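You operate a simulated robot arm through the tools that you are given. There is no shell and no other tool.

The job below is to be done with a simulated robot arm. You get a single attempt, and the scene is never put back.

Task
Shim the rail foot as its gauge shows and run the carriage to the green mark.
Fine: free the foot clamp, push home the one packing plate whose colour the gauge names, clamp, then brake the carriage on the mark.

The check looks at the end state, three seconds after you hand in, the way a careful person would. Anything else that was tipped, shoved, dropped, spilled or broken makes it a failure.

Robot
A 7-joint arm with a four-finger gripper, fixed in place. Base frame: the origin is on the floor under the middle of its stand, x ahead of it, y to its left, z up; the work surface is at about z = 820. Units: mm, rad, N and s.
It reaches about 1223 mm from its shoulder. Its first joint turns from -1.204 to 3.002 rad. Payload 3.67 kg.
The TCP is the grasp point between the finger pads, 28 mm short of the fingertips. In the tool frame z runs along the fingers and y along their closing line. The gripper opens to 112 mm; its body begins 73 mm behind the TCP.
Orientation is told as [roll, pitch, yaw] about the base's x, y, z axes, in that order, counted from this pose: with the fingers straight down and closing along the base's y, the tool's x points along the base's -x, its y along +y and its z along -z.

Tools
- The arm moves only by the tool send_rows. Its argument "series" is a list of rows, each an object (a shift or turn left out is 0, a gripper value left out holds the last) with "slide": the shift along the tool's x, y, z in mm, a list of three; "rotation": the turn, a rotation vector about the tool's x, y, z in rad, a list of three; "gripper": the gripper command, from -1 (fully open) to 1 (shut), values between in proportion. In form: [{"slide": [tx, ty, tz], "rotation": [wx, wy, wz], "gripper": gripper}, ...]. A call has 1 to 20 rows; each row shifts and turns the commanded pose from where the row before left it, along the tool's axes as they then stand. Each row takes 0.2 s and may step no farther than 50 mm and 0.15 rad from the row before; otherwise, or with a gripper value out of range, the whole call is refused. Where a pose cannot be reached the arm comes as near as it can. A force on the tool above 60 N (or 10 N above the force at the start of the call, whichever is more), or a blocked arm, ends the call early, and 0.2 s more pass. The fingers move at their own pace (about 102.5 mm/s each) and stop on an object; they squeeze with about 36 N. The grip force told is the motor's: it shows also when the fingers shut on nothing. Time passes only in rows, and 0.2 s behind the last, so rows that do not move let the fingers close. It gives the time, the measured TCP pose, the force on the tool (base axes), the opening and the grip force at its end, in the units of the frame above (readings bear some noise), with the torque about the TCP (base axes, N m) and any sound that the robot's microphone picked up.
- Cameras (640 x 400 px; columns grow to the right, rows downward): "scene" is fixed at [398.6, -651.7, 1411.7]; the picture's right is [0.45, -0.90, 0.00], its down [-0.74, -0.37, -0.56] and it looks along [0.50, 0.25, -0.83] (base axes); focal length 305 px, centre (320, 200). "wrist" rides on the gripper at [60, -18, -104] in the tool frame; the picture's right is [0.29, 0.96, 0.00], its down [-0.80, 0.24, -0.55] and it looks along [-0.53, 0.16, 0.83] (tool axes); focal length 234 px, centre (320, 200). There is no depth. A picture from a camera that has moved, and an enlarged one, comes with that camera's place and axes in the base frame and with its lens.
- grab_frame(camera): a new picture of that camera. The clock stands still meanwhile.
- move_column(by): slides the trunk up (or, below 0, down) by that many mm; the arm rides with it, the base frame stays. It gives what a move gives, with no picture.
- close_up(camera, box): a new picture of the part [left, top, right, bottom] of that camera's present view, enlarged. The clock stands still meanwhile.
- job_done(): hands the job in; it is judged then, once.

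Nothing tells you positions but the pictures and the camera data. Unless the task says otherwise, let go and move clear before handing in.

The tools are called after "Emit:" as name(argument=value, ...) on one line, values as JSON. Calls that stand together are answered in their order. send_rows: Moves the arm, as the interface text tells. Its arguments: {"type":"object","properties":{"series":{"type":"array","items":{"type":"object","properties":{"slide":{"type":"array","items":{"type":"number"}},"rotation":{"type":"array","items":{"type":"number"}},"gripper":{"type":"number"}}}}},"required":["series"]} The other tools are called the same way: move_column (by) moves the trunk up or down; grab_frame (camera) takes a picture; close_up (camera, box) takes an enlarged picture of a part of a camera's view; job_done () hands the job in.

At the start:

```text
time_s: 0.0
tool_pos: [613.6, -632.9, 1171.4]
tcp_rot: [0.0, 0.0, 0.0]
contact_force: [-0.6, 0.9, -0.2]
torque: [0.01, -0.01, 0.0]
width: 111.6
gripper_force: 0.2
trunk travel left (down, up): [-550.0, 290.0]
```

scene: 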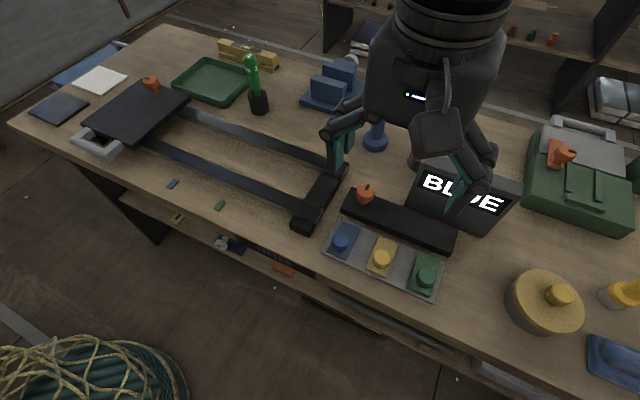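
wrist: 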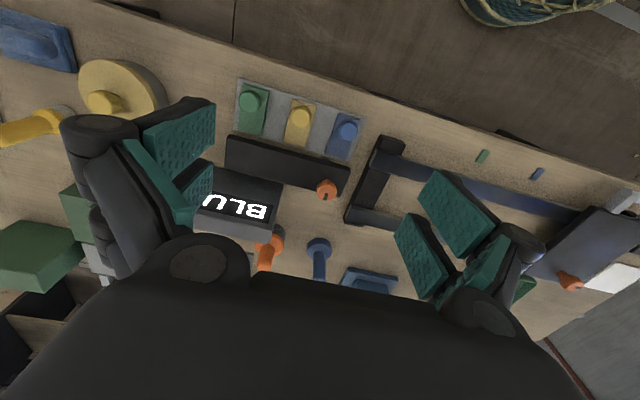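

I see a bench with two rails ending in a black foot, a gauge reading "BLUE", a tray of blue, yellow and green plates, and a carriage at the far end with an orange knob. I'll look closer before moving anything.

Emit:
close_up(camera="scene", box=[280, 120, 540, 310])

Emit:
close_up(camera="scene", box=[20, 40, 300, 230])

Emit:
close_up(camera="wrist", box=[180, 60, 460, 300])

Emit:
close_up(camera="wrist", box=[440, 120, 640, 320])

```text
2.11 times, centred on (410, 215) of scene
camera zoom: at [398.6, -651.7, 1411.7], right [0.45, -0.9, 0.0], down [-0.74, -0.37, -0.56], along [0.5, 0.25, -0.83], focal length 642 px, centre (130, 168)
```

zoom: 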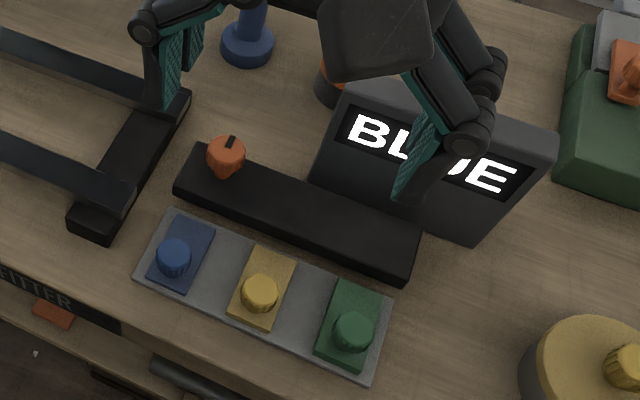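

```text
2.11 times, centred on (160, 135) of scene
camera zoom: at [398.6, -651.7, 1411.7], right [0.45, -0.9, 0.0], down [-0.74, -0.37, -0.56], along [0.5, 0.25, -0.83], focal length 642 px, centre (657, 337)
```

zoom: 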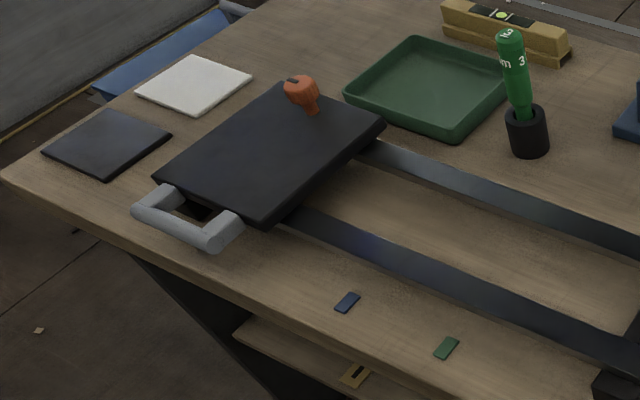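

```text
1.67 times, centred on (320, 180) of wrist
camera zoom: at [554.9, -649.0, 1276.3], right [-0.29, 0.96, 0.0], down [0.8, 0.24, 0.55], along [0.53, 0.16, -0.83], focal length 390 px, centre (320, 233)
```

zoom: 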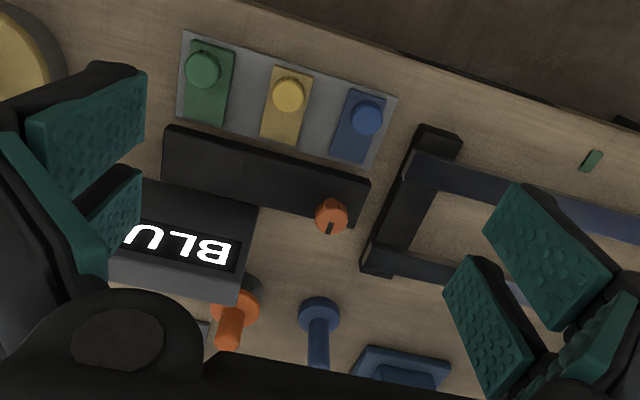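

```text
2.00 times, centred on (540, 220) of wrist
camera zoom: at [554.9, -649.0, 1276.3], right [-0.29, 0.96, 0.0], down [0.8, 0.24, 0.55], along [0.53, 0.16, -0.83], focal length 468 px, centre (-120, 160)
```

zoom: 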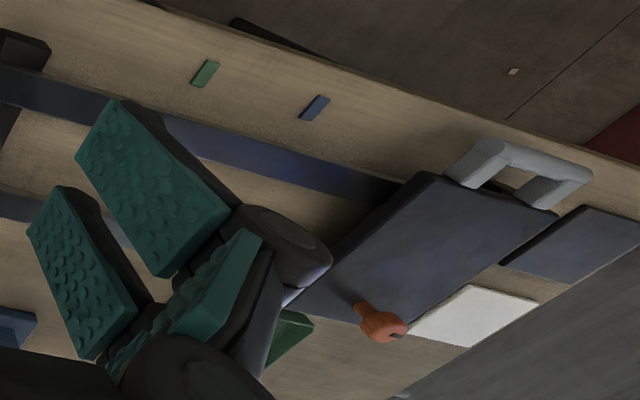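

The gauge reads BLUE. I put the blue plate's knob near (665, -565), the orange clamp knob near (788, -566) on the long black bar, and the carriage at the +y end of the rails. I'll lower the arm for a closer view of the foot.

Emit:
send_rows(series=[{"slide": [0, 0, 40]}, {"slide": [0, 0, 40]}, {"slide": [0, 0, 40]}, {"slide": [0, 0, 40]}, {"slide": [0, 0, 0]}])

Emit:
grab_frame(camera="wrist")

Emit:
grab_frame(camera="scene")

```text
time_s: 1.2
tool_pos: [614.2, -631.0, 1012.7]
tcp_rot: [0.0, -0.001, 0.002]
contact_force: [-1.1, -0.3, 0.4]
torque: [-0.04, 0.01, 0.01]
width: 112.2
gripper_force: 0.1
trunk travel left (down, up): [-550.0, 290.0]
```

```text
taken
camera wrist: at [555.0, -648.2, 1116.4], right [-0.29, 0.96, 0.0], down [0.8, 0.24, 0.55], along [0.53, 0.16, -0.83], focal length 234 px, centre (320, 200)
```

wrist: 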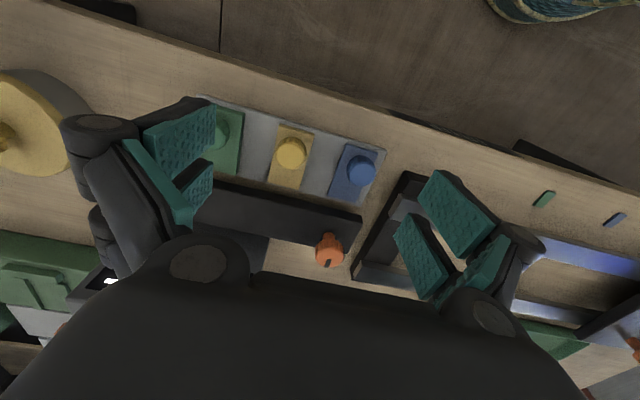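

```text
taken
```

scene: 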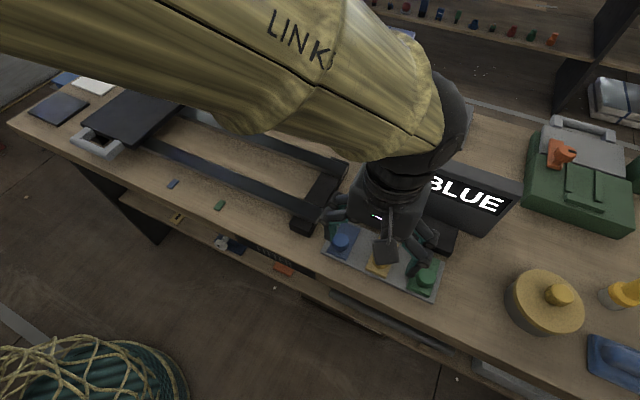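

I'm closer now, with the blue plate, bar and clamp knob all in the wrist view. I'll enlarge those parts.

Emit:
close_up(camera="wrist", box=[270, 120, 430, 280])

Emit:
close_up(camera="wrist", box=[480, 160, 640, 360])

Emit:
close_up(camera="scene", box=[270, 140, 370, 260])

```text
2.50 times, centred on (350, 200) of wrist
camera zoom: at [555.0, -648.2, 1116.4], right [-0.29, 0.96, 0.0], down [0.8, 0.24, 0.55], along [0.53, 0.16, -0.83], focal length 585 px, centre (245, 200)
```

zoom: 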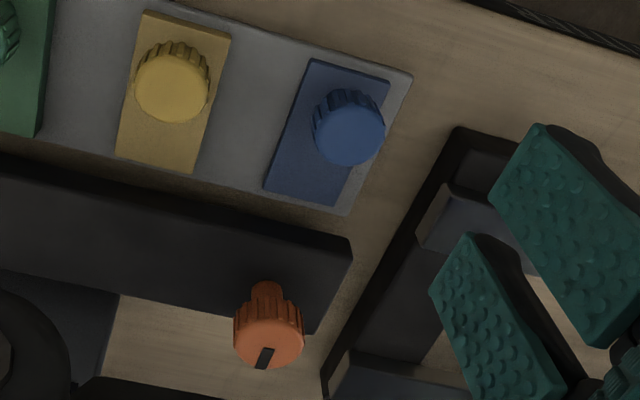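

```text
2.00 times, centred on (560, 260) of wrist
camera zoom: at [555.0, -648.2, 1116.4], right [-0.29, 0.96, 0.0], down [0.8, 0.24, 0.55], along [0.53, 0.16, -0.83], focal length 468 px, centre (-160, 80)
```

zoom: 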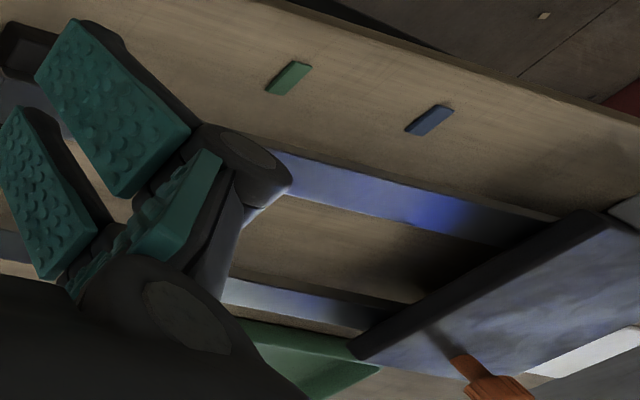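

```text
3.33 times, centred on (320, 200) of scene
camera zoom: at [398.6, -651.7, 1411.7], right [0.45, -0.9, 0.0], down [-0.74, -0.37, -0.56], along [0.5, 0.25, -0.83], focal length 1017 px, centre (320, 200)
```

zoom: 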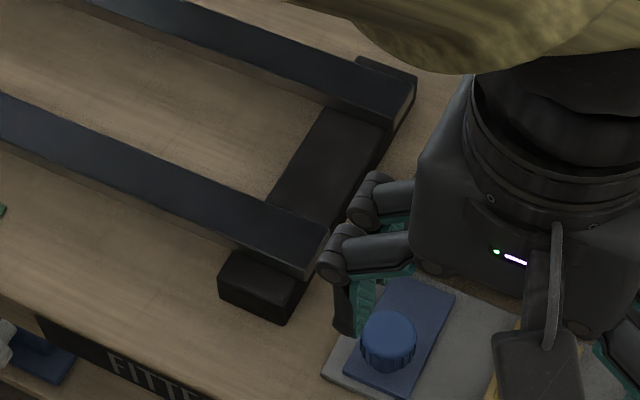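

I need to see the bar's front face and the knob markings, so I'll tilt the gripper until the wrist camera looks almost level toward +x.

Emit:
send_rows(series=[{"rotation": [0, -0.12, 0]}, {"rotation": [0, -0.12, 0]}, {"rotation": [0, -0.12, 0]}, {"rotation": [0, -0.12, 0]}, {"rotation": [0, -0.12, 0]}, {"slide": [26, 4, 33]}, {"slide": [26, 4, 33]}, {}])

Emit:
grab_frame(camera="wrist")

```text
time_s: 3.0
tool_pos: [608.2, -621.7, 928.8]
tcp_rot: [-0.002, -0.6, 0.0]
contact_force: [-0.7, -0.3, -0.2]
torque: [-0.01, 0.03, -0.01]
width: 111.8
gripper_force: 0.1
trunk travel left (down, up): [-550.0, 290.0]
```

```text
taken
camera wrist: at [501.3, -639.3, 981.2], right [-0.24, 0.96, -0.16], down [0.34, 0.24, 0.91], along [0.91, 0.16, -0.39], focal length 234 px, centre (320, 200)
```

wrist: 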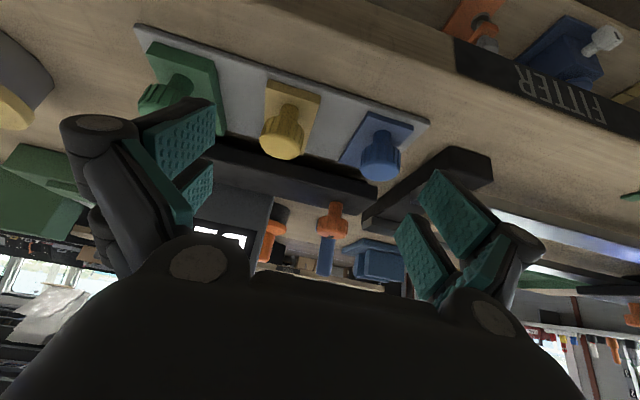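

Emit:
close_up(camera="wrist", box=[220, 80, 420, 290])

Emit:
close_up(camera="wrist", box=[200, 130, 300, 230])

Emit:
close_up(camera="wrist", box=[290, 150, 430, 250])

```text
1.90 times, centred on (320, 185) of wrist
camera zoom: at [501.3, -639.3, 981.2], right [-0.24, 0.96, -0.16], down [0.34, 0.24, 0.91], along [0.91, 0.16, -0.39], focal length 446 px, centre (320, 229)
```

zoom: 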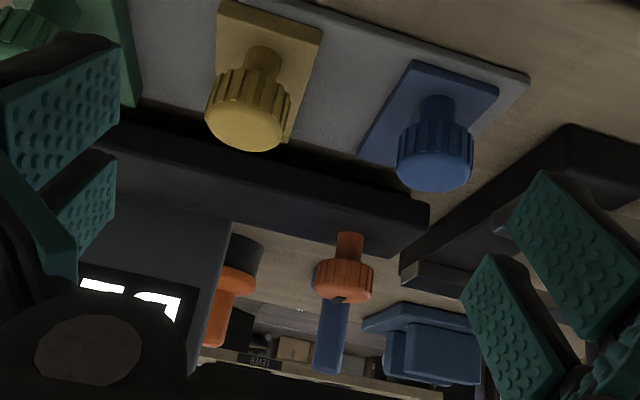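

```text
4.00 times, centred on (250, 180) of wrist
camera zoom: at [501.3, -639.3, 981.2], right [-0.24, 0.96, -0.16], down [0.34, 0.24, 0.91], along [0.91, 0.16, -0.39], focal length 937 px, centre (600, 280)
```

zoom: 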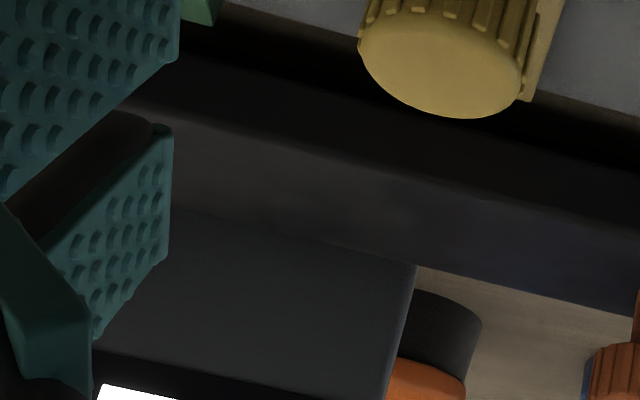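

```text
4.00 times, centred on (360, 200) of wrist
camera zoom: at [501.3, -639.3, 981.2], right [-0.24, 0.96, -0.16], down [0.34, 0.24, 0.91], along [0.91, 0.16, -0.39], focal length 937 px, centre (160, 200)
```

zoom: 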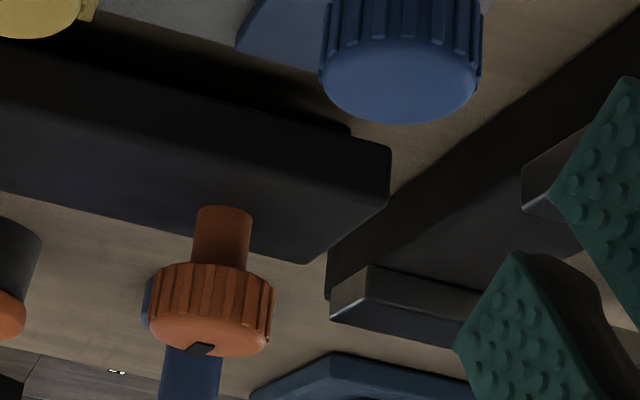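

The foot bar sits above a gap, and the plates on the tray in front slide under it toward +x. The clamp knob is upright on top of the bar at about (767, -572), with its top at z ≈ 906. Next I'll raise the arm and go look at the carriage end before touching anything.

Emit:
send_rows(series=[{"slide": [-28, 0, -40]}, {"slide": [-28, 0, -40]}, {"slide": [-28, 0, -40]}, {"slide": [0, 48, 0]}, {"slide": [0, 48, 0]}, {"slide": [0, 48, 0]}, {"slide": [0, 48, 0]}, {"slide": [0, 48, 0]}, {"slide": [0, 48, 0]}, {"slide": [0, 48, 0]}, {"slide": [0, 48, 0]}, {"slide": [0, 48, 0]}, {"slide": [0, 48, 0]}, {"slide": [0, 48, 0]}, {"slide": [0, 48, 0]}, {}])

Emit:
grab_frame(camera="wrist")

Emit:
grab_frame(camera="scene")

```text
time_s: 6.4
tool_pos: [642.6, -63.2, 1032.4]
tcp_rot: [0.012, -0.582, -0.009]
contact_force: [0.3, -0.3, 0.4]
torque: [-0.02, 0.0, 0.0]
width: 112.0
gripper_force: 0.0
out of reach, approached as far as the arm can: row 12, 13, 14
trunk travel left (down, up): [-550.0, 290.0]
```

```text
taken
camera wrist: at [535.8, -80.8, 1087.1], right [-0.24, 0.96, -0.15], down [0.36, 0.23, 0.9], along [0.9, 0.16, -0.4], focal length 234 px, centre (320, 200)
```

wrist: 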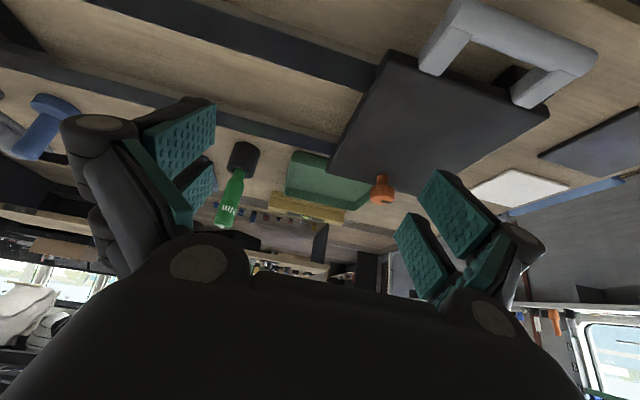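

```text
taken
```

scene: 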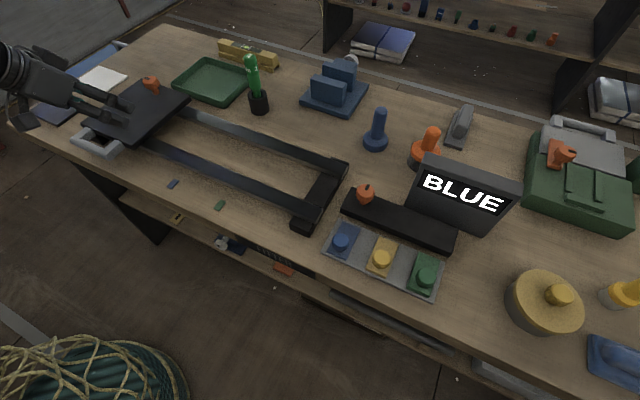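

The arm reached close to its limit here, but it's clear of everything. I now have an open view of the foot, so I'll zoom in on the clamp knob, the carriage and the marks.

Emit:
close_up(camera="scene", box=[300, 160, 420, 270])

Emit:
close_up(camera="scene", box=[60, 60, 240, 220])

Emit:
close_up(camera="wrist", box=[320, 0, 620, 240])

Emit:
close_up(camera="wrist", box=[340, 150, 440, 230])

```text
3.64 times, centred on (360, 215) of scene
camera zoom: at [398.6, -651.7, 1411.7], right [0.45, -0.9, 0.0], down [-0.74, -0.37, -0.56], along [0.5, 0.25, -0.83], focal length 1110 px, centre (174, 146)
```

zoom: 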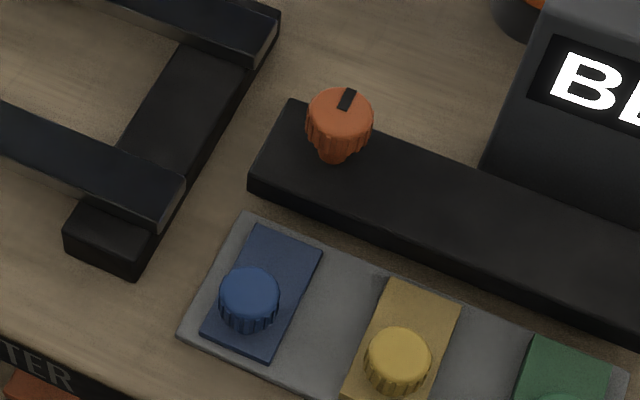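

```text
2.50 times, centred on (150, 140) of scene
camera zoom: at [398.6, -651.7, 1411.7], right [0.45, -0.9, 0.0], down [-0.74, -0.37, -0.56], along [0.5, 0.25, -0.83], focal length 763 px, centre (745, 350)
```

zoom: 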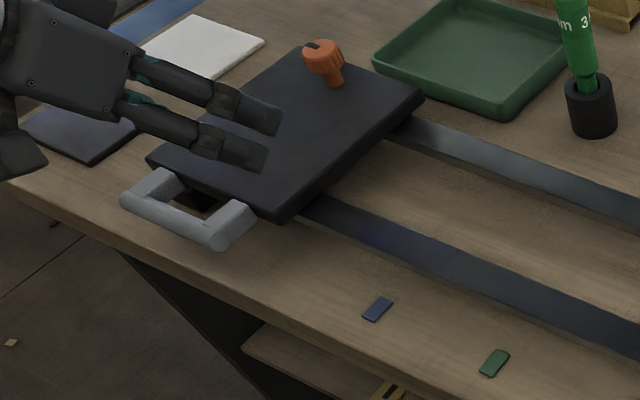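

```text
1.67 times, centred on (470, 120) of wrist
camera zoom: at [535.8, -80.8, 1087.1], right [-0.24, 0.96, -0.15], down [0.36, 0.23, 0.9], along [0.9, 0.16, -0.4], focal length 390 px, centre (70, 333)
```

zoom: 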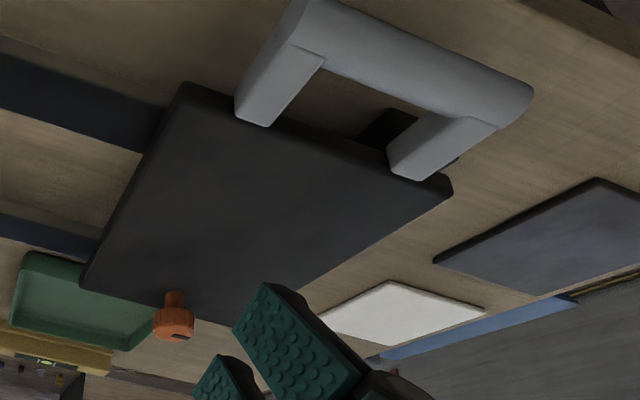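

```text
5.00 times, centred on (390, 190) of wrist
camera zoom: at [535.8, -80.8, 1087.1], right [-0.24, 0.96, -0.15], down [0.36, 0.23, 0.9], along [0.9, 0.16, -0.4], focal length 1171 px, centre (-30, 250)
```

zoom: 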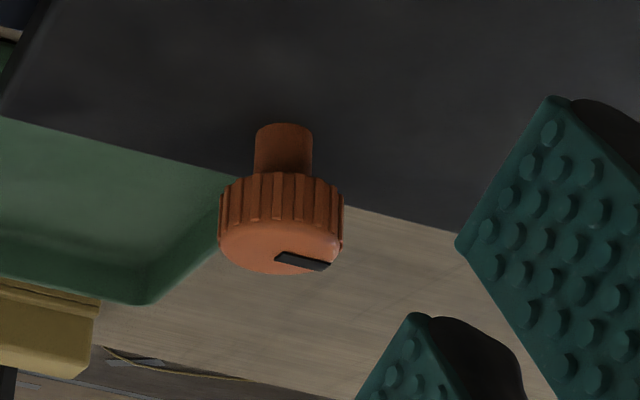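

The carriage has a grey handle on the -x side and a brake knob whose mark points along +y (the rail direction). The clamp knob's mark points +x, across the rails. I read that as across for locked and along for free, so the clamp should turn counter-clockwise. I'll level the gripper and move over the clamp knob.

Emit:
send_rows(series=[{"rotation": [0, 0.12, 0]}, {"rotation": [0, 0.12, 0]}, {"rotation": [0, 0.12, 0]}, {"rotation": [0, 0.12, 0]}, {"rotation": [0, 0.12, 0]}, {"slide": [0, -46, -5]}, {"slide": [-12, -46, 0]}, {"slide": [-12, -46, 0]}, {"slide": [-12, -46, 0]}, {"slide": [-12, -46, 0]}, {"slide": [-12, -46, 0]}, {"slide": [-12, -46, 0]}, {"slide": [-12, -46, 0]}, {"slide": [-12, -46, 0]}, {"slide": [-12, -46, 0]}, {"slide": [-10, -46, 0]}, {}])

Emit:
grab_frame(camera="wrist")

```text
time_s: 10.0
tool_pos: [761.1, -566.4, 1047.4]
tcp_rot: [-0.002, -0.001, 0.0]
contact_force: [-0.3, 0.8, 0.2]
torque: [-0.02, -0.01, 0.01]
width: 111.9
gripper_force: 0.0
trunk travel left (down, up): [-550.0, 290.0]
```

```text
taken
camera wrist: at [701.5, -584.6, 1152.1], right [-0.29, 0.96, 0.0], down [0.8, 0.24, 0.55], along [0.53, 0.16, -0.83], focal length 234 px, centre (320, 200)
```

wrist: 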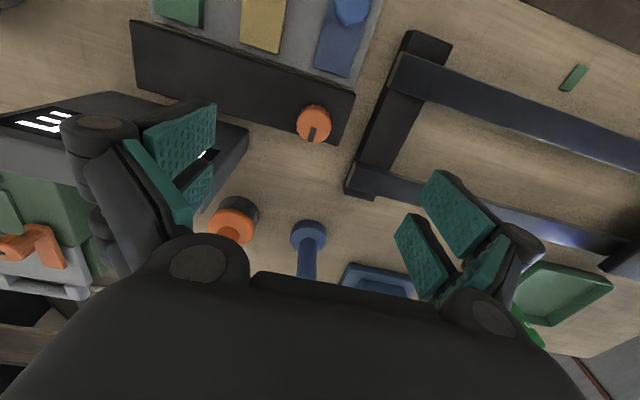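

Emit:
close_up(camera="wrist", box=[270, 80, 370, 160])

Emit:
close_up(camera="scene", box=[300, 100, 460, 260])

```text
5.00 times, centred on (320, 120) of wrist
camera zoom: at [701.5, -584.6, 1152.1], right [-0.29, 0.96, 0.0], down [0.8, 0.24, 0.55], along [0.53, 0.16, -0.83], focal length 1171 px, centre (320, 600)
```

zoom: 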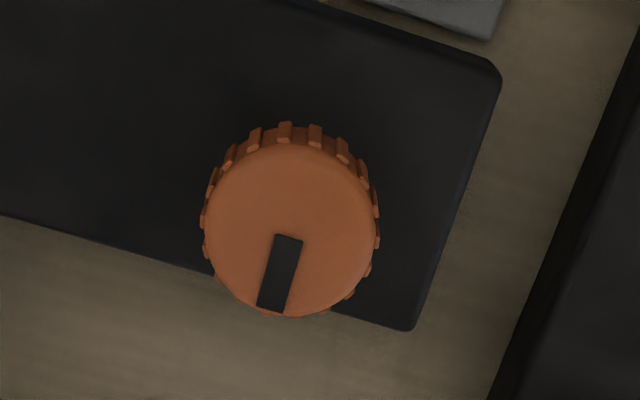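

```text
2.50 times, centred on (380, 180) of scene
camera zoom: at [398.6, -651.7, 1411.7], right [0.45, -0.9, 0.0], down [-0.74, -0.37, -0.56], along [0.5, 0.25, -0.83], focal length 763 px, centre (170, 250)
```

zoom: 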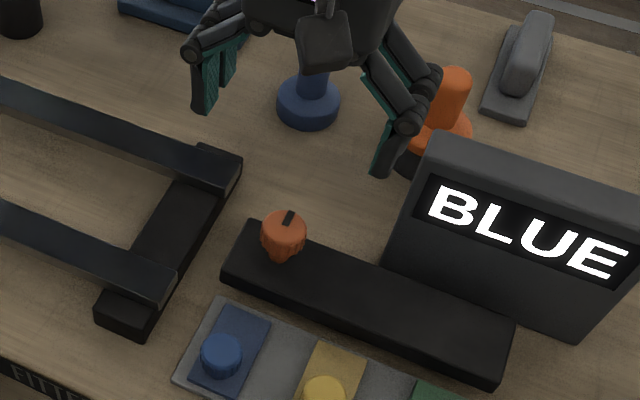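

The clamp knob's top is near (771.5, -570, 905). I'll centre over it, come down partway and check.

Emit:
send_rows(series=[{"slide": [-10.5, -3.7, 0]}, {"slide": [0, 0, 40]}, {"slide": [0, 0, 40]}, {}])

Emit:
close_up(camera="wrist", box=[220, 80, 420, 240])

```text
time_s: 11.0
tool_pos: [770.3, -571.0, 966.9]
tcp_rot: [0.0, -0.001, 0.0]
contact_force: [-0.1, 0.5, 0.7]
torque: [-0.03, -0.02, -0.02]
width: 111.9
gripper_force: 0.1
trunk travel left (down, up): [-550.0, 290.0]
```

```text
2.50 times, centred on (320, 160) of wrist
camera zoom: at [711.4, -589.0, 1071.3], right [-0.29, 0.96, 0.0], down [0.8, 0.24, 0.55], along [0.53, 0.16, -0.83], focal length 585 px, centre (320, 300)
```

zoom: 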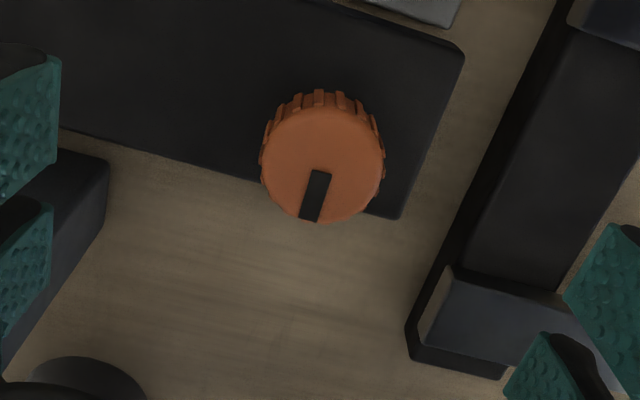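

I'm centred over the knob, so I'll go down to grip height and close on it.

Emit:
send_rows(series=[{"slide": [0, 0, 32]}, {"slide": [0, 0, 31]}, {"gripper": 1}, {"gripper": 1}, {"gripper": 1}, {"gripper": 1}])

Emit:
grab_frame(camera="wrist")

Emit:
close_up(camera="scene", box=[300, 130, 420, 240])

```text
time_s: 12.4
tool_pos: [772.3, -569.7, 902.2]
tcp_rot: [0.0, 0.0, -0.001]
contact_force: [-3.4, 7.1, 0.2]
torque: [0.39, 0.06, 0.01]
width: 35.2
gripper_force: 44.8
trunk travel left (down, up): [-550.0, 290.0]
```

```text
taken
camera wrist: at [712.2, -588.2, 1007.3], right [-0.29, 0.96, 0.0], down [0.8, 0.24, 0.55], along [0.53, 0.16, -0.83], focal length 234 px, centre (320, 200)
```

wrist: 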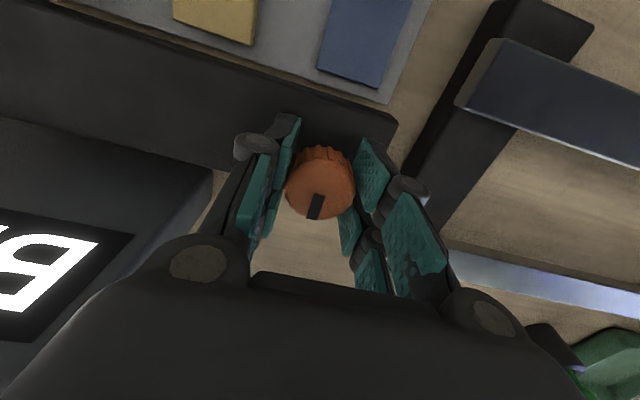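

```text
3.64 times, centred on (360, 185) of scene
camera zoom: at [398.6, -651.7, 1411.7], right [0.45, -0.9, 0.0], down [-0.74, -0.37, -0.56], along [0.5, 0.25, -0.83], focal length 1110 px, centre (174, 254)
```

zoom: 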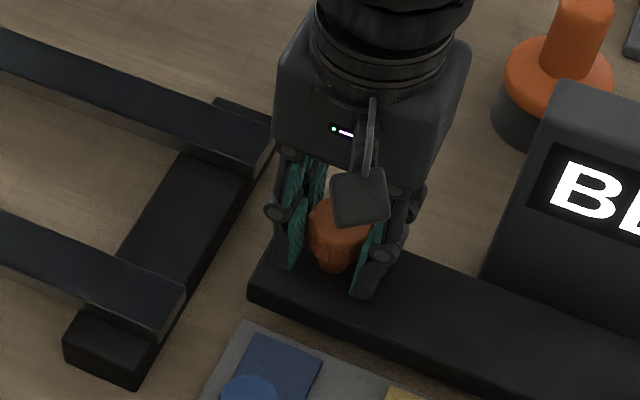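

I have the knob, at 35 mm opening. I'll turn it counter-clockwise in small steps and watch the torque.

Emit:
send_rows(series=[{"rotation": [0, 0, -0.08]}, {"rotation": [0, 0, -0.08]}, {"rotation": [0, 0, -0.08]}, {}])

Emit:
close_up(camera="wrist", box=[220, 110, 420, 270])

```text
time_s: 13.4
tool_pos: [771.2, -570.8, 901.9]
tcp_rot: [-0.001, 0.0, 0.241]
contact_force: [-1.6, 18.2, -6.1]
torque: [0.45, -0.17, 0.01]
width: 35.5
gripper_force: 44.8
trunk travel left (down, up): [-550.0, 290.0]
```

```text
2.50 times, centred on (320, 190) of wrist
camera zoom: at [718.2, -602.0, 1007.3], right [-0.51, 0.86, 0.0], down [0.72, 0.42, 0.55], along [0.48, 0.28, -0.83], focal length 585 px, centre (320, 225)
```

zoom: 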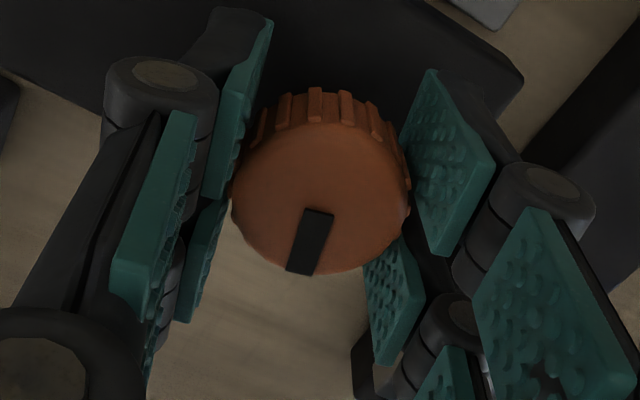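

The mark turns with the gripper and there is almost no torque resistance. A small side force shows I'm slightly off-axis, so I'll nudge +y and keep turning.

Emit:
send_rows(series=[{"slide": [-0.4, 1.4, 0]}, {"rotation": [0, 0, -0.08]}, {"rotation": [0, 0, -0.08]}, {"rotation": [0, 0, -0.08]}, {"rotation": [0, 0, -0.08]}, {}])

Emit:
close_up(camera="wrist", box=[220, 110, 420, 270])

```text
time_s: 14.8
tool_pos: [771.7, -569.9, 903.5]
tcp_rot: [0.001, 0.002, 0.558]
contact_force: [3.2, 8.1, 0.6]
torque: [-0.08, -0.01, 0.04]
width: 35.5
gripper_force: 44.6
trunk travel left (down, up): [-550.0, 290.0]
```

```text
2.50 times, centred on (320, 190) of wrist
camera zoom: at [730.8, -617.3, 1007.3], right [-0.75, 0.66, 0.0], down [0.55, 0.63, 0.55], along [0.37, 0.42, -0.83], focal length 585 px, centre (320, 225)
```

zoom: 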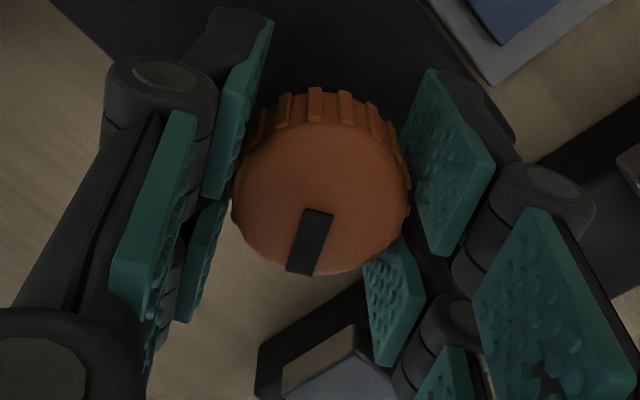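

It's still turning freely with the gripper, so I'll carry on toward a quarter turn.

Emit:
send_rows(series=[{"rotation": [0, 0, -0.08]}, {"rotation": [0, 0, -0.08]}, {"rotation": [0, 0, -0.08]}, {"rotation": [0, 0, -0.08]}, {"rotation": [0, 0, -0.08]}, {"rotation": [0, 0, -0.08]}, {}])

Emit:
close_up(camera="wrist", box=[220, 110, 420, 270])

```text
time_s: 16.4
tool_pos: [771.7, -570.9, 901.9]
tcp_rot: [0.0, 0.001, 1.04]
contact_force: [5.5, 5.0, -0.6]
torque: [-0.15, -0.21, 0.01]
width: 35.2
gripper_force: 45.2
trunk travel left (down, up): [-550.0, 290.0]
```

```text
2.50 times, centred on (320, 190) of wrist
camera zoom: at [757.4, -631.1, 1007.3], right [-0.97, 0.24, 0.0], down [0.2, 0.81, 0.55], along [0.13, 0.54, -0.83], focal length 585 px, centre (320, 225)
```

zoom: 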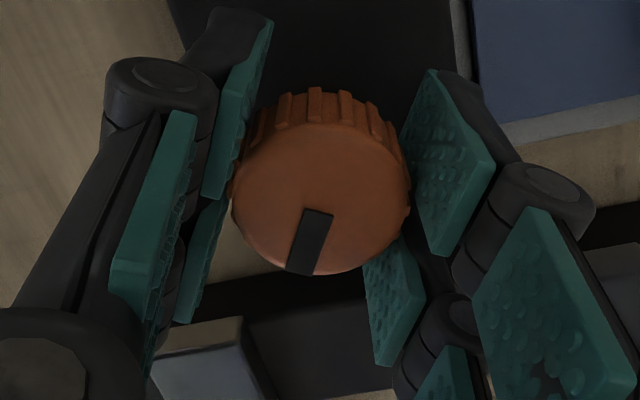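

Emit:
send_rows(series=[{"rotation": [0, 0, -0.08]}, {"rotation": [0, 0, -0.08]}, {"rotation": [0, 0, -0.08]}, {"rotation": [0, 0, -0.08]}, {"rotation": [0, 0, -0.08]}, {"rotation": [0, 0, -0.08]}, {}])

Emit:
close_up(camera="wrist", box=[220, 110, 420, 270])

```text
time_s: 18.0
tool_pos: [772.0, -570.2, 902.1]
tcp_rot: [0.001, 0.001, 1.519]
contact_force: [9.5, -0.7, 4.8]
torque: [-0.17, -0.21, 0.03]
width: 35.3
gripper_force: 44.7
trunk travel left (down, up): [-550.0, 290.0]
```

```text
2.50 times, centred on (320, 190) of wrist
camera zoom: at [787.1, -631.1, 1007.3], right [-0.97, -0.24, 0.0], down [-0.2, 0.81, 0.55], along [-0.13, 0.54, -0.83], focal length 585 px, centre (320, 225)
```

zoom: 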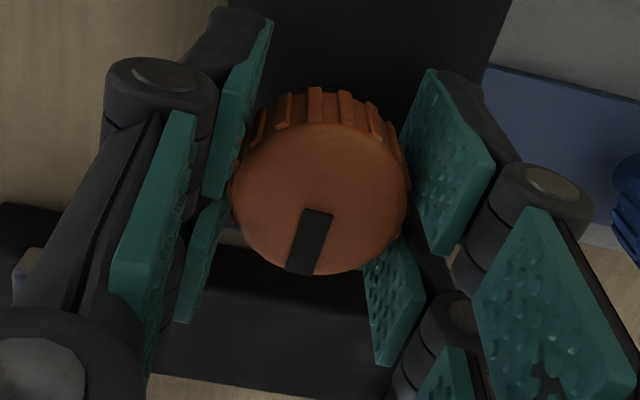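

Now at 87°, and nothing is resisting yet. I'll go a little further and feel for a stop.

Emit:
send_rows(series=[{"rotation": [0, 0, -0.05]}, {"rotation": [0, 0, -0.05]}, {"rotation": [0, 0, -0.05]}, {}])

Emit:
close_up(camera="wrist", box=[220, 110, 420, 270])

Emit:
close_up(camera="scene", box=[300, 130, 460, 270])

```text
time_s: 19.0
tool_pos: [771.5, -569.6, 902.5]
tcp_rot: [0.001, -0.002, 1.669]
contact_force: [11.8, 1.2, 4.3]
torque: [0.45, -0.12, -0.92]
width: 35.9
gripper_force: 45.1
trunk travel left (down, up): [-550.0, 290.0]
```

```text
2.50 times, centred on (320, 190) of wrist
camera zoom: at [796.1, -628.3, 1007.0], right [-0.93, -0.38, 0.0], down [-0.32, 0.77, 0.56], along [-0.21, 0.51, -0.83], focal length 585 px, centre (320, 225)
```

zoom: 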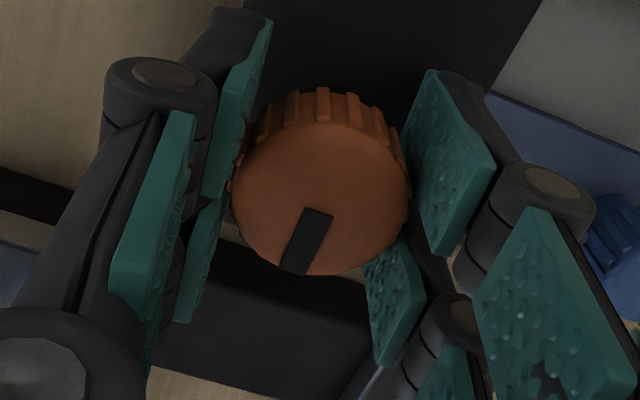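

```text
2.86 times, centred on (380, 200) of scene
camera zoom: at [398.6, -651.7, 1411.7], right [0.45, -0.9, 0.0], down [-0.74, -0.37, -0.56], along [0.5, 0.25, -0.83], focal length 872 px, centre (149, 200)
```

zoom: 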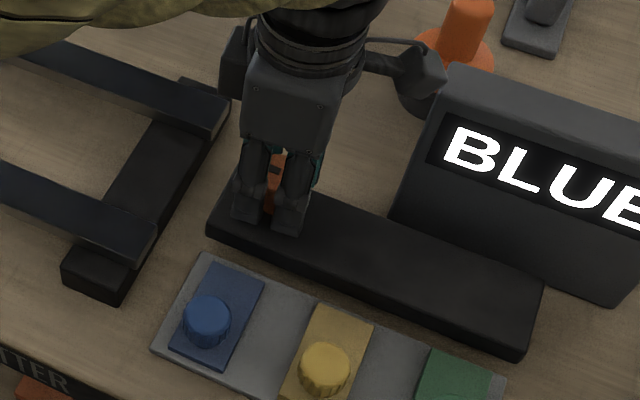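

The torque rose to -0.92 N·m just past 90°, so the knob is at its stop with the mark on +y: the clamp is free. I'll ease back, open a little and lift off.

Emit:
send_rows(series=[{"rotation": [0, 0, 0.06]}, {"gripper": -0.1}, {"gripper": -0.1}, {"gripper": -0.1}, {"slide": [0, 0, -40]}, {"slide": [0, 0, -40]}, {"slide": [0, 0, -40]}, {}])

Emit:
grab_frame(camera="wrist")

Emit:
close_up(camera="scene", box=[300, 130, 460, 270])

```text
time_s: 20.8
tool_pos: [771.5, -571.9, 1022.3]
tcp_rot: [0.003, -0.002, 1.608]
contact_force: [0.2, 0.1, 0.2]
torque: [0.02, -0.01, 0.02]
width: 61.8
gripper_force: 0.1
trunk travel left (down, up): [-550.0, 290.0]
```

```text
taken
camera wrist: at [792.9, -631.3, 1126.6], right [-0.95, -0.32, 0.0], down [-0.27, 0.79, 0.56], along [-0.18, 0.53, -0.83], focal length 234 px, centre (320, 200)
```

wrist: 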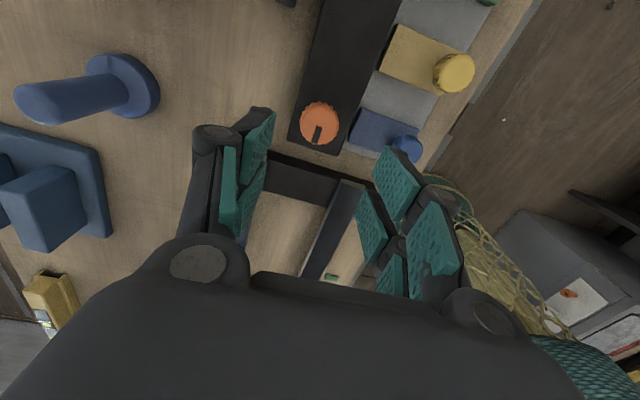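

```text
2.86 times, centred on (380, 200) of scene
camera zoom: at [398.6, -651.7, 1411.7], right [0.45, -0.9, 0.0], down [-0.74, -0.37, -0.56], along [0.5, 0.25, -0.83], focal length 872 px, centre (149, 200)
```

zoom: 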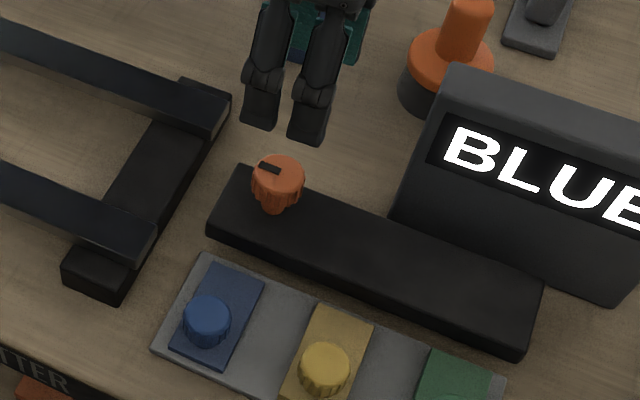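

The clamp mark now points +y, so it's free. I'll turn the gripper back, nearly close it into a small cradle, and move behind the blue knob on the robot side to push it toward +x.

Emit:
send_rows(series=[{"rotation": [0, 0, 0.134]}, {"rotation": [0, 0, 0.134]}, {"rotation": [0, 0, 0.134]}, {"rotation": [0, 0, 0.134]}, {"rotation": [0, 0, 0.134]}, {"rotation": [0, 0, 0.134]}, {"rotation": [0, 0, 0.134]}, {"rotation": [0, 0, 0.134]}, {"rotation": [0, 0, 0.134]}, {"rotation": [0, 0, 0.134]}, {"rotation": [0, 0, 0.134]}, {"rotation": [0, 0, 0.134], "gripper": 0.55}, {"slide": [45, 2, 0]}, {"slide": [45, 2, 0]}, {"slide": [45, 2, 0]}, {"slide": [45, 1, 0]}, {}])

Emit:
grab_frame(camera="wrist")

Emit:
grab_frame(camera="scene")

```text
time_s: 24.4
tool_pos: [591.9, -562.4, 1022.9]
tcp_rot: [0.003, 0.001, 0.001]
contact_force: [0.1, 0.4, -1.0]
torque: [0.04, 0.04, -0.01]
width: 25.2
gripper_force: 0.0
trunk travel left (down, up): [-550.0, 290.0]
```

```text
taken
camera wrist: at [532.6, -582.1, 1126.8], right [-0.29, 0.96, 0.0], down [0.8, 0.24, 0.55], along [0.53, 0.16, -0.83], focal length 234 px, centre (320, 200)
```

wrist: 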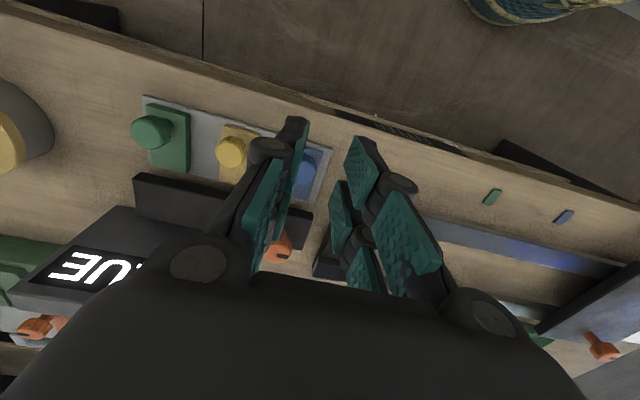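

```text
taken
```

scene: 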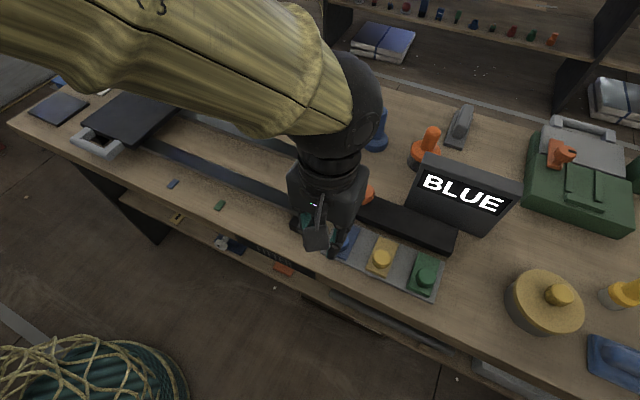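

Emit:
close_up(camera="wrist", box=[240, 100, 440, 300])

Emit:
close_up(camera="scene", box=[270, 170, 390, 280])

```text
2.00 times, centred on (340, 200) of wrist
camera zoom: at [532.6, -582.1, 1126.8], right [-0.29, 0.96, 0.0], down [0.8, 0.24, 0.55], along [0.53, 0.16, -0.83], focal length 468 px, centre (280, 200)
```

zoom: 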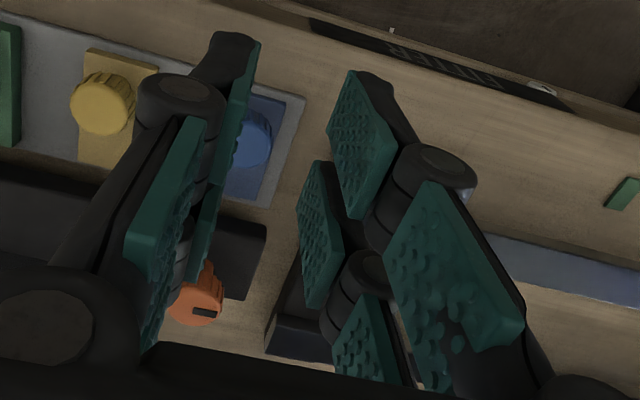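

```text
3.64 times, centred on (330, 225) of scene
camera zoom: at [398.6, -651.7, 1411.7], right [0.45, -0.9, 0.0], down [-0.74, -0.37, -0.56], along [0.5, 0.25, -0.83], focal length 1110 px, centre (284, 109)
```

zoom: 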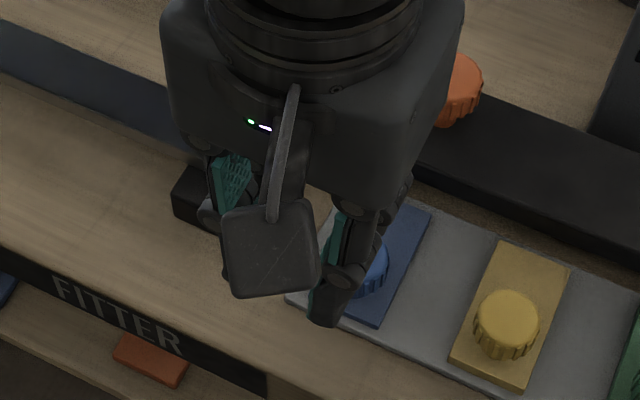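

The blue knob is at about (661, -564.5) with the plate top at z ≈ 833. I'll lower just behind it, fingertips at about z 848, and check the view before pushing.

Emit:
send_rows(series=[{"slide": [4, -2.1, 0]}, {"slide": [0, 0, 49]}, {"slide": [0, 0, 49]}, {"slide": [0, 0, 48]}, {}])

Emit:
close_up(camera="wrist", box=[220, 80, 440, 280])

Emit:
close_up(camera="scene", box=[270, 170, 390, 280])

```text
time_s: 25.6
tool_pos: [587.3, -564.0, 877.9]
tcp_rot: [0.001, -0.001, 0.0]
contact_force: [0.0, 1.2, 1.1]
torque: [0.0, -0.02, 0.01]
width: 25.3
gripper_force: 0.0
trunk travel left (down, up): [-550.0, 290.0]
```

```text
2.00 times, centred on (330, 180) of wrist
camera zoom: at [527.5, -582.1, 983.1], right [-0.29, 0.96, 0.0], down [0.8, 0.24, 0.55], along [0.53, 0.16, -0.83], focal length 468 px, centre (300, 240)
```

zoom: 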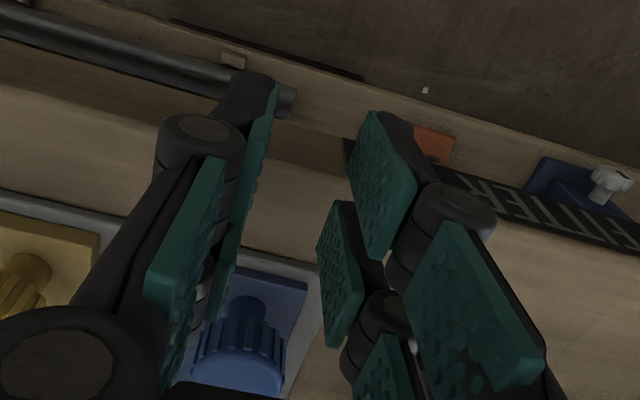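

```text
3.64 times, centred on (330, 225) of scene
camera zoom: at [398.6, -651.7, 1411.7], right [0.45, -0.9, 0.0], down [-0.74, -0.37, -0.56], along [0.5, 0.25, -0.83], focal length 1110 px, centre (284, 109)
```

zoom: 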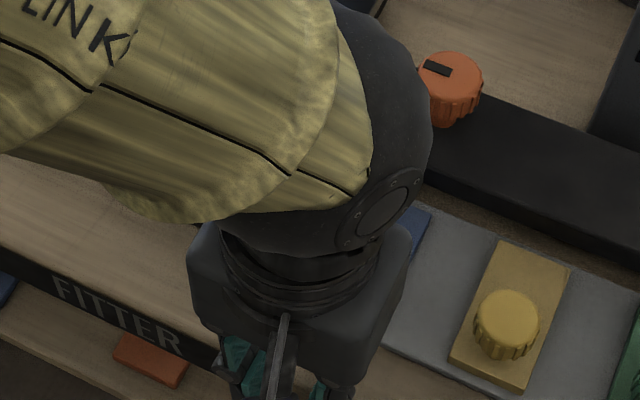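

Knob y looks like about -565.5, so I'll shift slightly, then advance toward +x slowly until I touch it.

Emit:
send_rows(series=[{"slide": [-8, -1.3, 0]}, {"slide": [-8, 0, 0]}, {"slide": [-8, 0, 0]}, {"slide": [-5, 0, 0]}, {}])

Emit:
close_up(camera="wrist", box=[220, 80, 440, 280])

```text
time_s: 26.8
tool_pos: [617.0, -566.6, 875.8]
tcp_rot: [-0.001, 0.001, 0.001]
contact_force: [0.4, 0.3, -1.2]
torque: [-0.05, 0.0, 0.01]
width: 25.5
gripper_force: 0.1
trunk travel left (down, up): [-550.0, 290.0]
```

```text
2.00 times, centred on (330, 180) of wrist
camera zoom: at [557.1, -584.7, 981.6], right [-0.29, 0.96, 0.0], down [0.8, 0.24, 0.55], along [0.53, 0.16, -0.83], focal length 468 px, centre (300, 240)
```

zoom: 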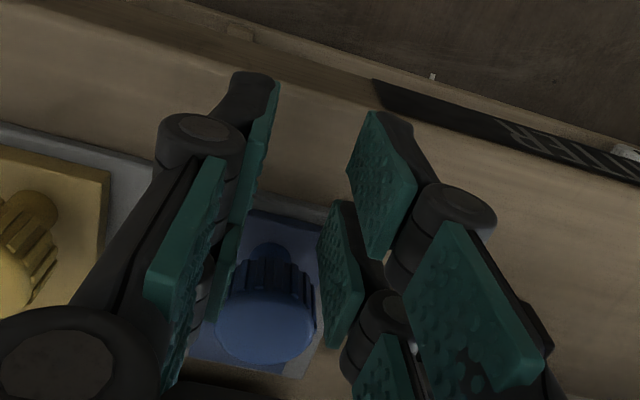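

Emit:
send_rows(series=[{"slide": [-3, 1.3, 0]}, {"slide": [-3, 0, 0]}, {"slide": [-3, 0, 0]}, {}])

Emit:
close_up(camera="wrist", box=[220, 80, 440, 280])

```text
time_s: 27.8
tool_pos: [624.3, -565.5, 876.7]
tcp_rot: [0.0, -0.001, 0.001]
contact_force: [0.5, -0.3, 0.9]
torque: [-0.01, -0.01, -0.01]
width: 25.4
gripper_force: 0.1
trunk travel left (down, up): [-550.0, 290.0]
```

```text
2.00 times, centred on (330, 180) of wrist
camera zoom: at [565.8, -583.5, 981.4], right [-0.29, 0.96, 0.0], down [0.8, 0.24, 0.55], along [0.53, 0.16, -0.83], focal length 468 px, centre (300, 240)
```

zoom: 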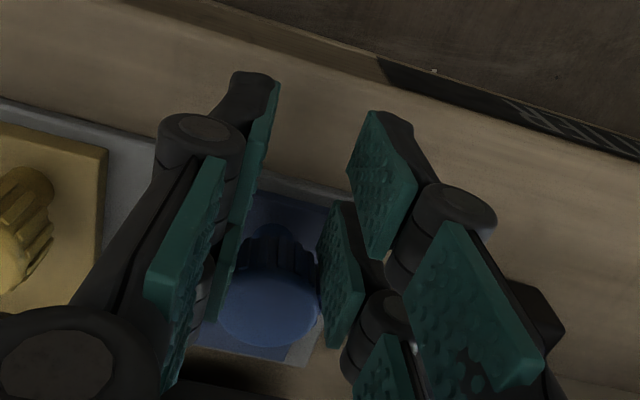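

Emit:
send_rows(series=[{"slide": [-3, 0, 0]}, {"slide": [-3, 0, 0]}, {"slide": [-3, 0, 0]}, {}])

Emit:
close_up(camera="wrist", box=[220, 80, 440, 280])

```text
time_s: 28.8
tool_pos: [633.9, -566.0, 877.0]
tcp_rot: [0.0, 0.0, 0.0]
contact_force: [-0.8, 0.6, 0.2]
torque: [0.04, 0.01, 0.05]
width: 25.7
gripper_force: 0.5
trunk travel left (down, up): [-550.0, 290.0]
```

```text
2.00 times, centred on (330, 180) of wrist
camera zoom: at [574.9, -583.5, 981.5], right [-0.29, 0.96, 0.0], down [0.8, 0.24, 0.55], along [0.53, 0.16, -0.83], focal length 468 px, centre (300, 240)
```

zoom: 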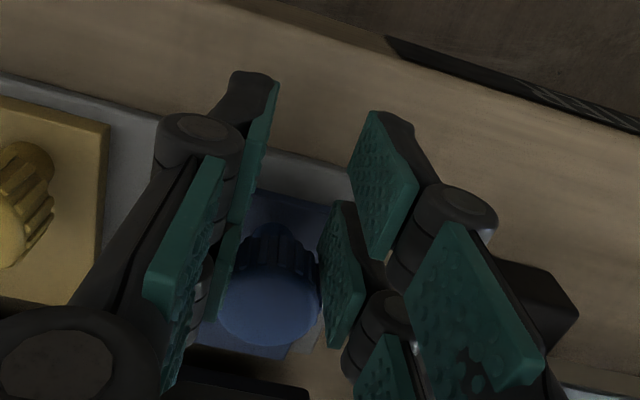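

The knob is now holding still relative to the fingers, so the plate is sliding with us with little resistance. I'll keep pushing and watch the force.

Emit:
send_rows(series=[{"slide": [-3, 0, 0]}, {"slide": [-3, 0, 0]}, {"slide": [-3, 0, 0]}, {"slide": [-3, 0, 0]}, {}])

Emit:
close_up(camera="wrist", box=[220, 80, 440, 280])

Emit:
close_up(camera="scene", box=[270, 170, 390, 280])

```text
time_s: 30.0
tool_pos: [646.8, -565.2, 876.1]
tcp_rot: [0.0, -0.001, 0.0]
contact_force: [-0.4, 1.9, -0.3]
torque: [0.07, 0.03, 0.04]
width: 26.1
gripper_force: 0.6
trunk travel left (down, up): [-550.0, 290.0]
```

```text
2.00 times, centred on (330, 180) of wrist
camera zoom: at [586.9, -583.3, 981.1], right [-0.29, 0.96, 0.0], down [0.8, 0.24, 0.55], along [0.53, 0.16, -0.83], focal length 468 px, centre (300, 240)
```

zoom: 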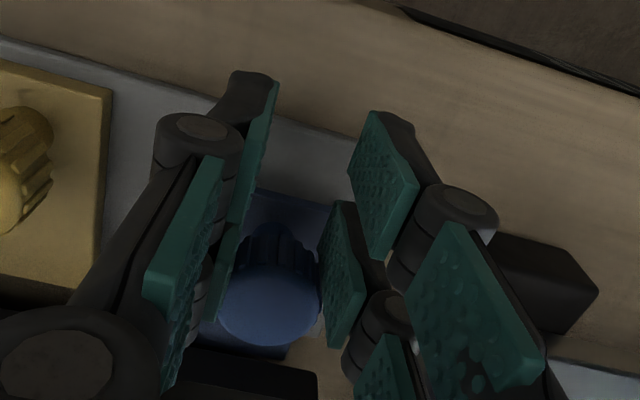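

```text
3.64 times, centred on (330, 225) of scene
camera zoom: at [398.6, -651.7, 1411.7], right [0.45, -0.9, 0.0], down [-0.74, -0.37, -0.56], along [0.5, 0.25, -0.83], focal length 1110 px, centre (284, 109)
```

zoom: 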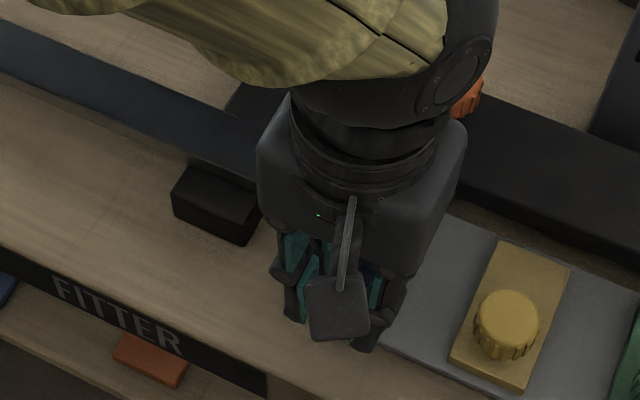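

Emit:
send_rows(series=[{"slide": [-3, 0, 0]}, {"slide": [-3, 0, 0]}, {"slide": [-3, 0, 0]}, {}])

Emit:
close_up(camera="wrist", box=[220, 80, 440, 280])

```text
time_s: 31.0
tool_pos: [655.0, -564.8, 876.3]
tcp_rot: [0.0, 0.0, -0.001]
contact_force: [-1.3, 1.5, -0.2]
torque: [0.04, -0.01, 0.05]
width: 25.9
gripper_force: 0.4
trunk travel left (down, up): [-550.0, 290.0]
```

```text
2.00 times, centred on (330, 180) of wrist
camera zoom: at [595.8, -583.3, 981.4], right [-0.29, 0.96, 0.0], down [0.8, 0.24, 0.55], along [0.53, 0.16, -0.83], focal length 468 px, centre (300, 240)
```

zoom: 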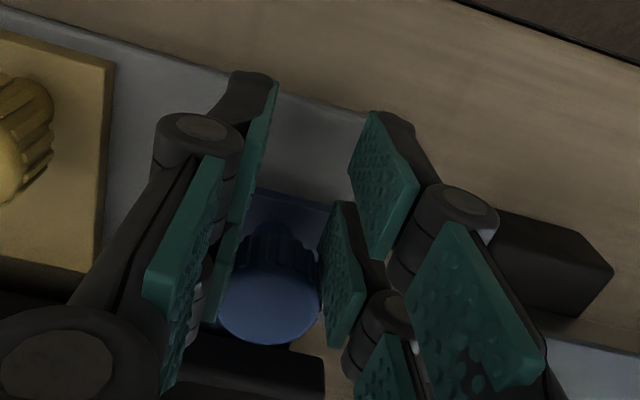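

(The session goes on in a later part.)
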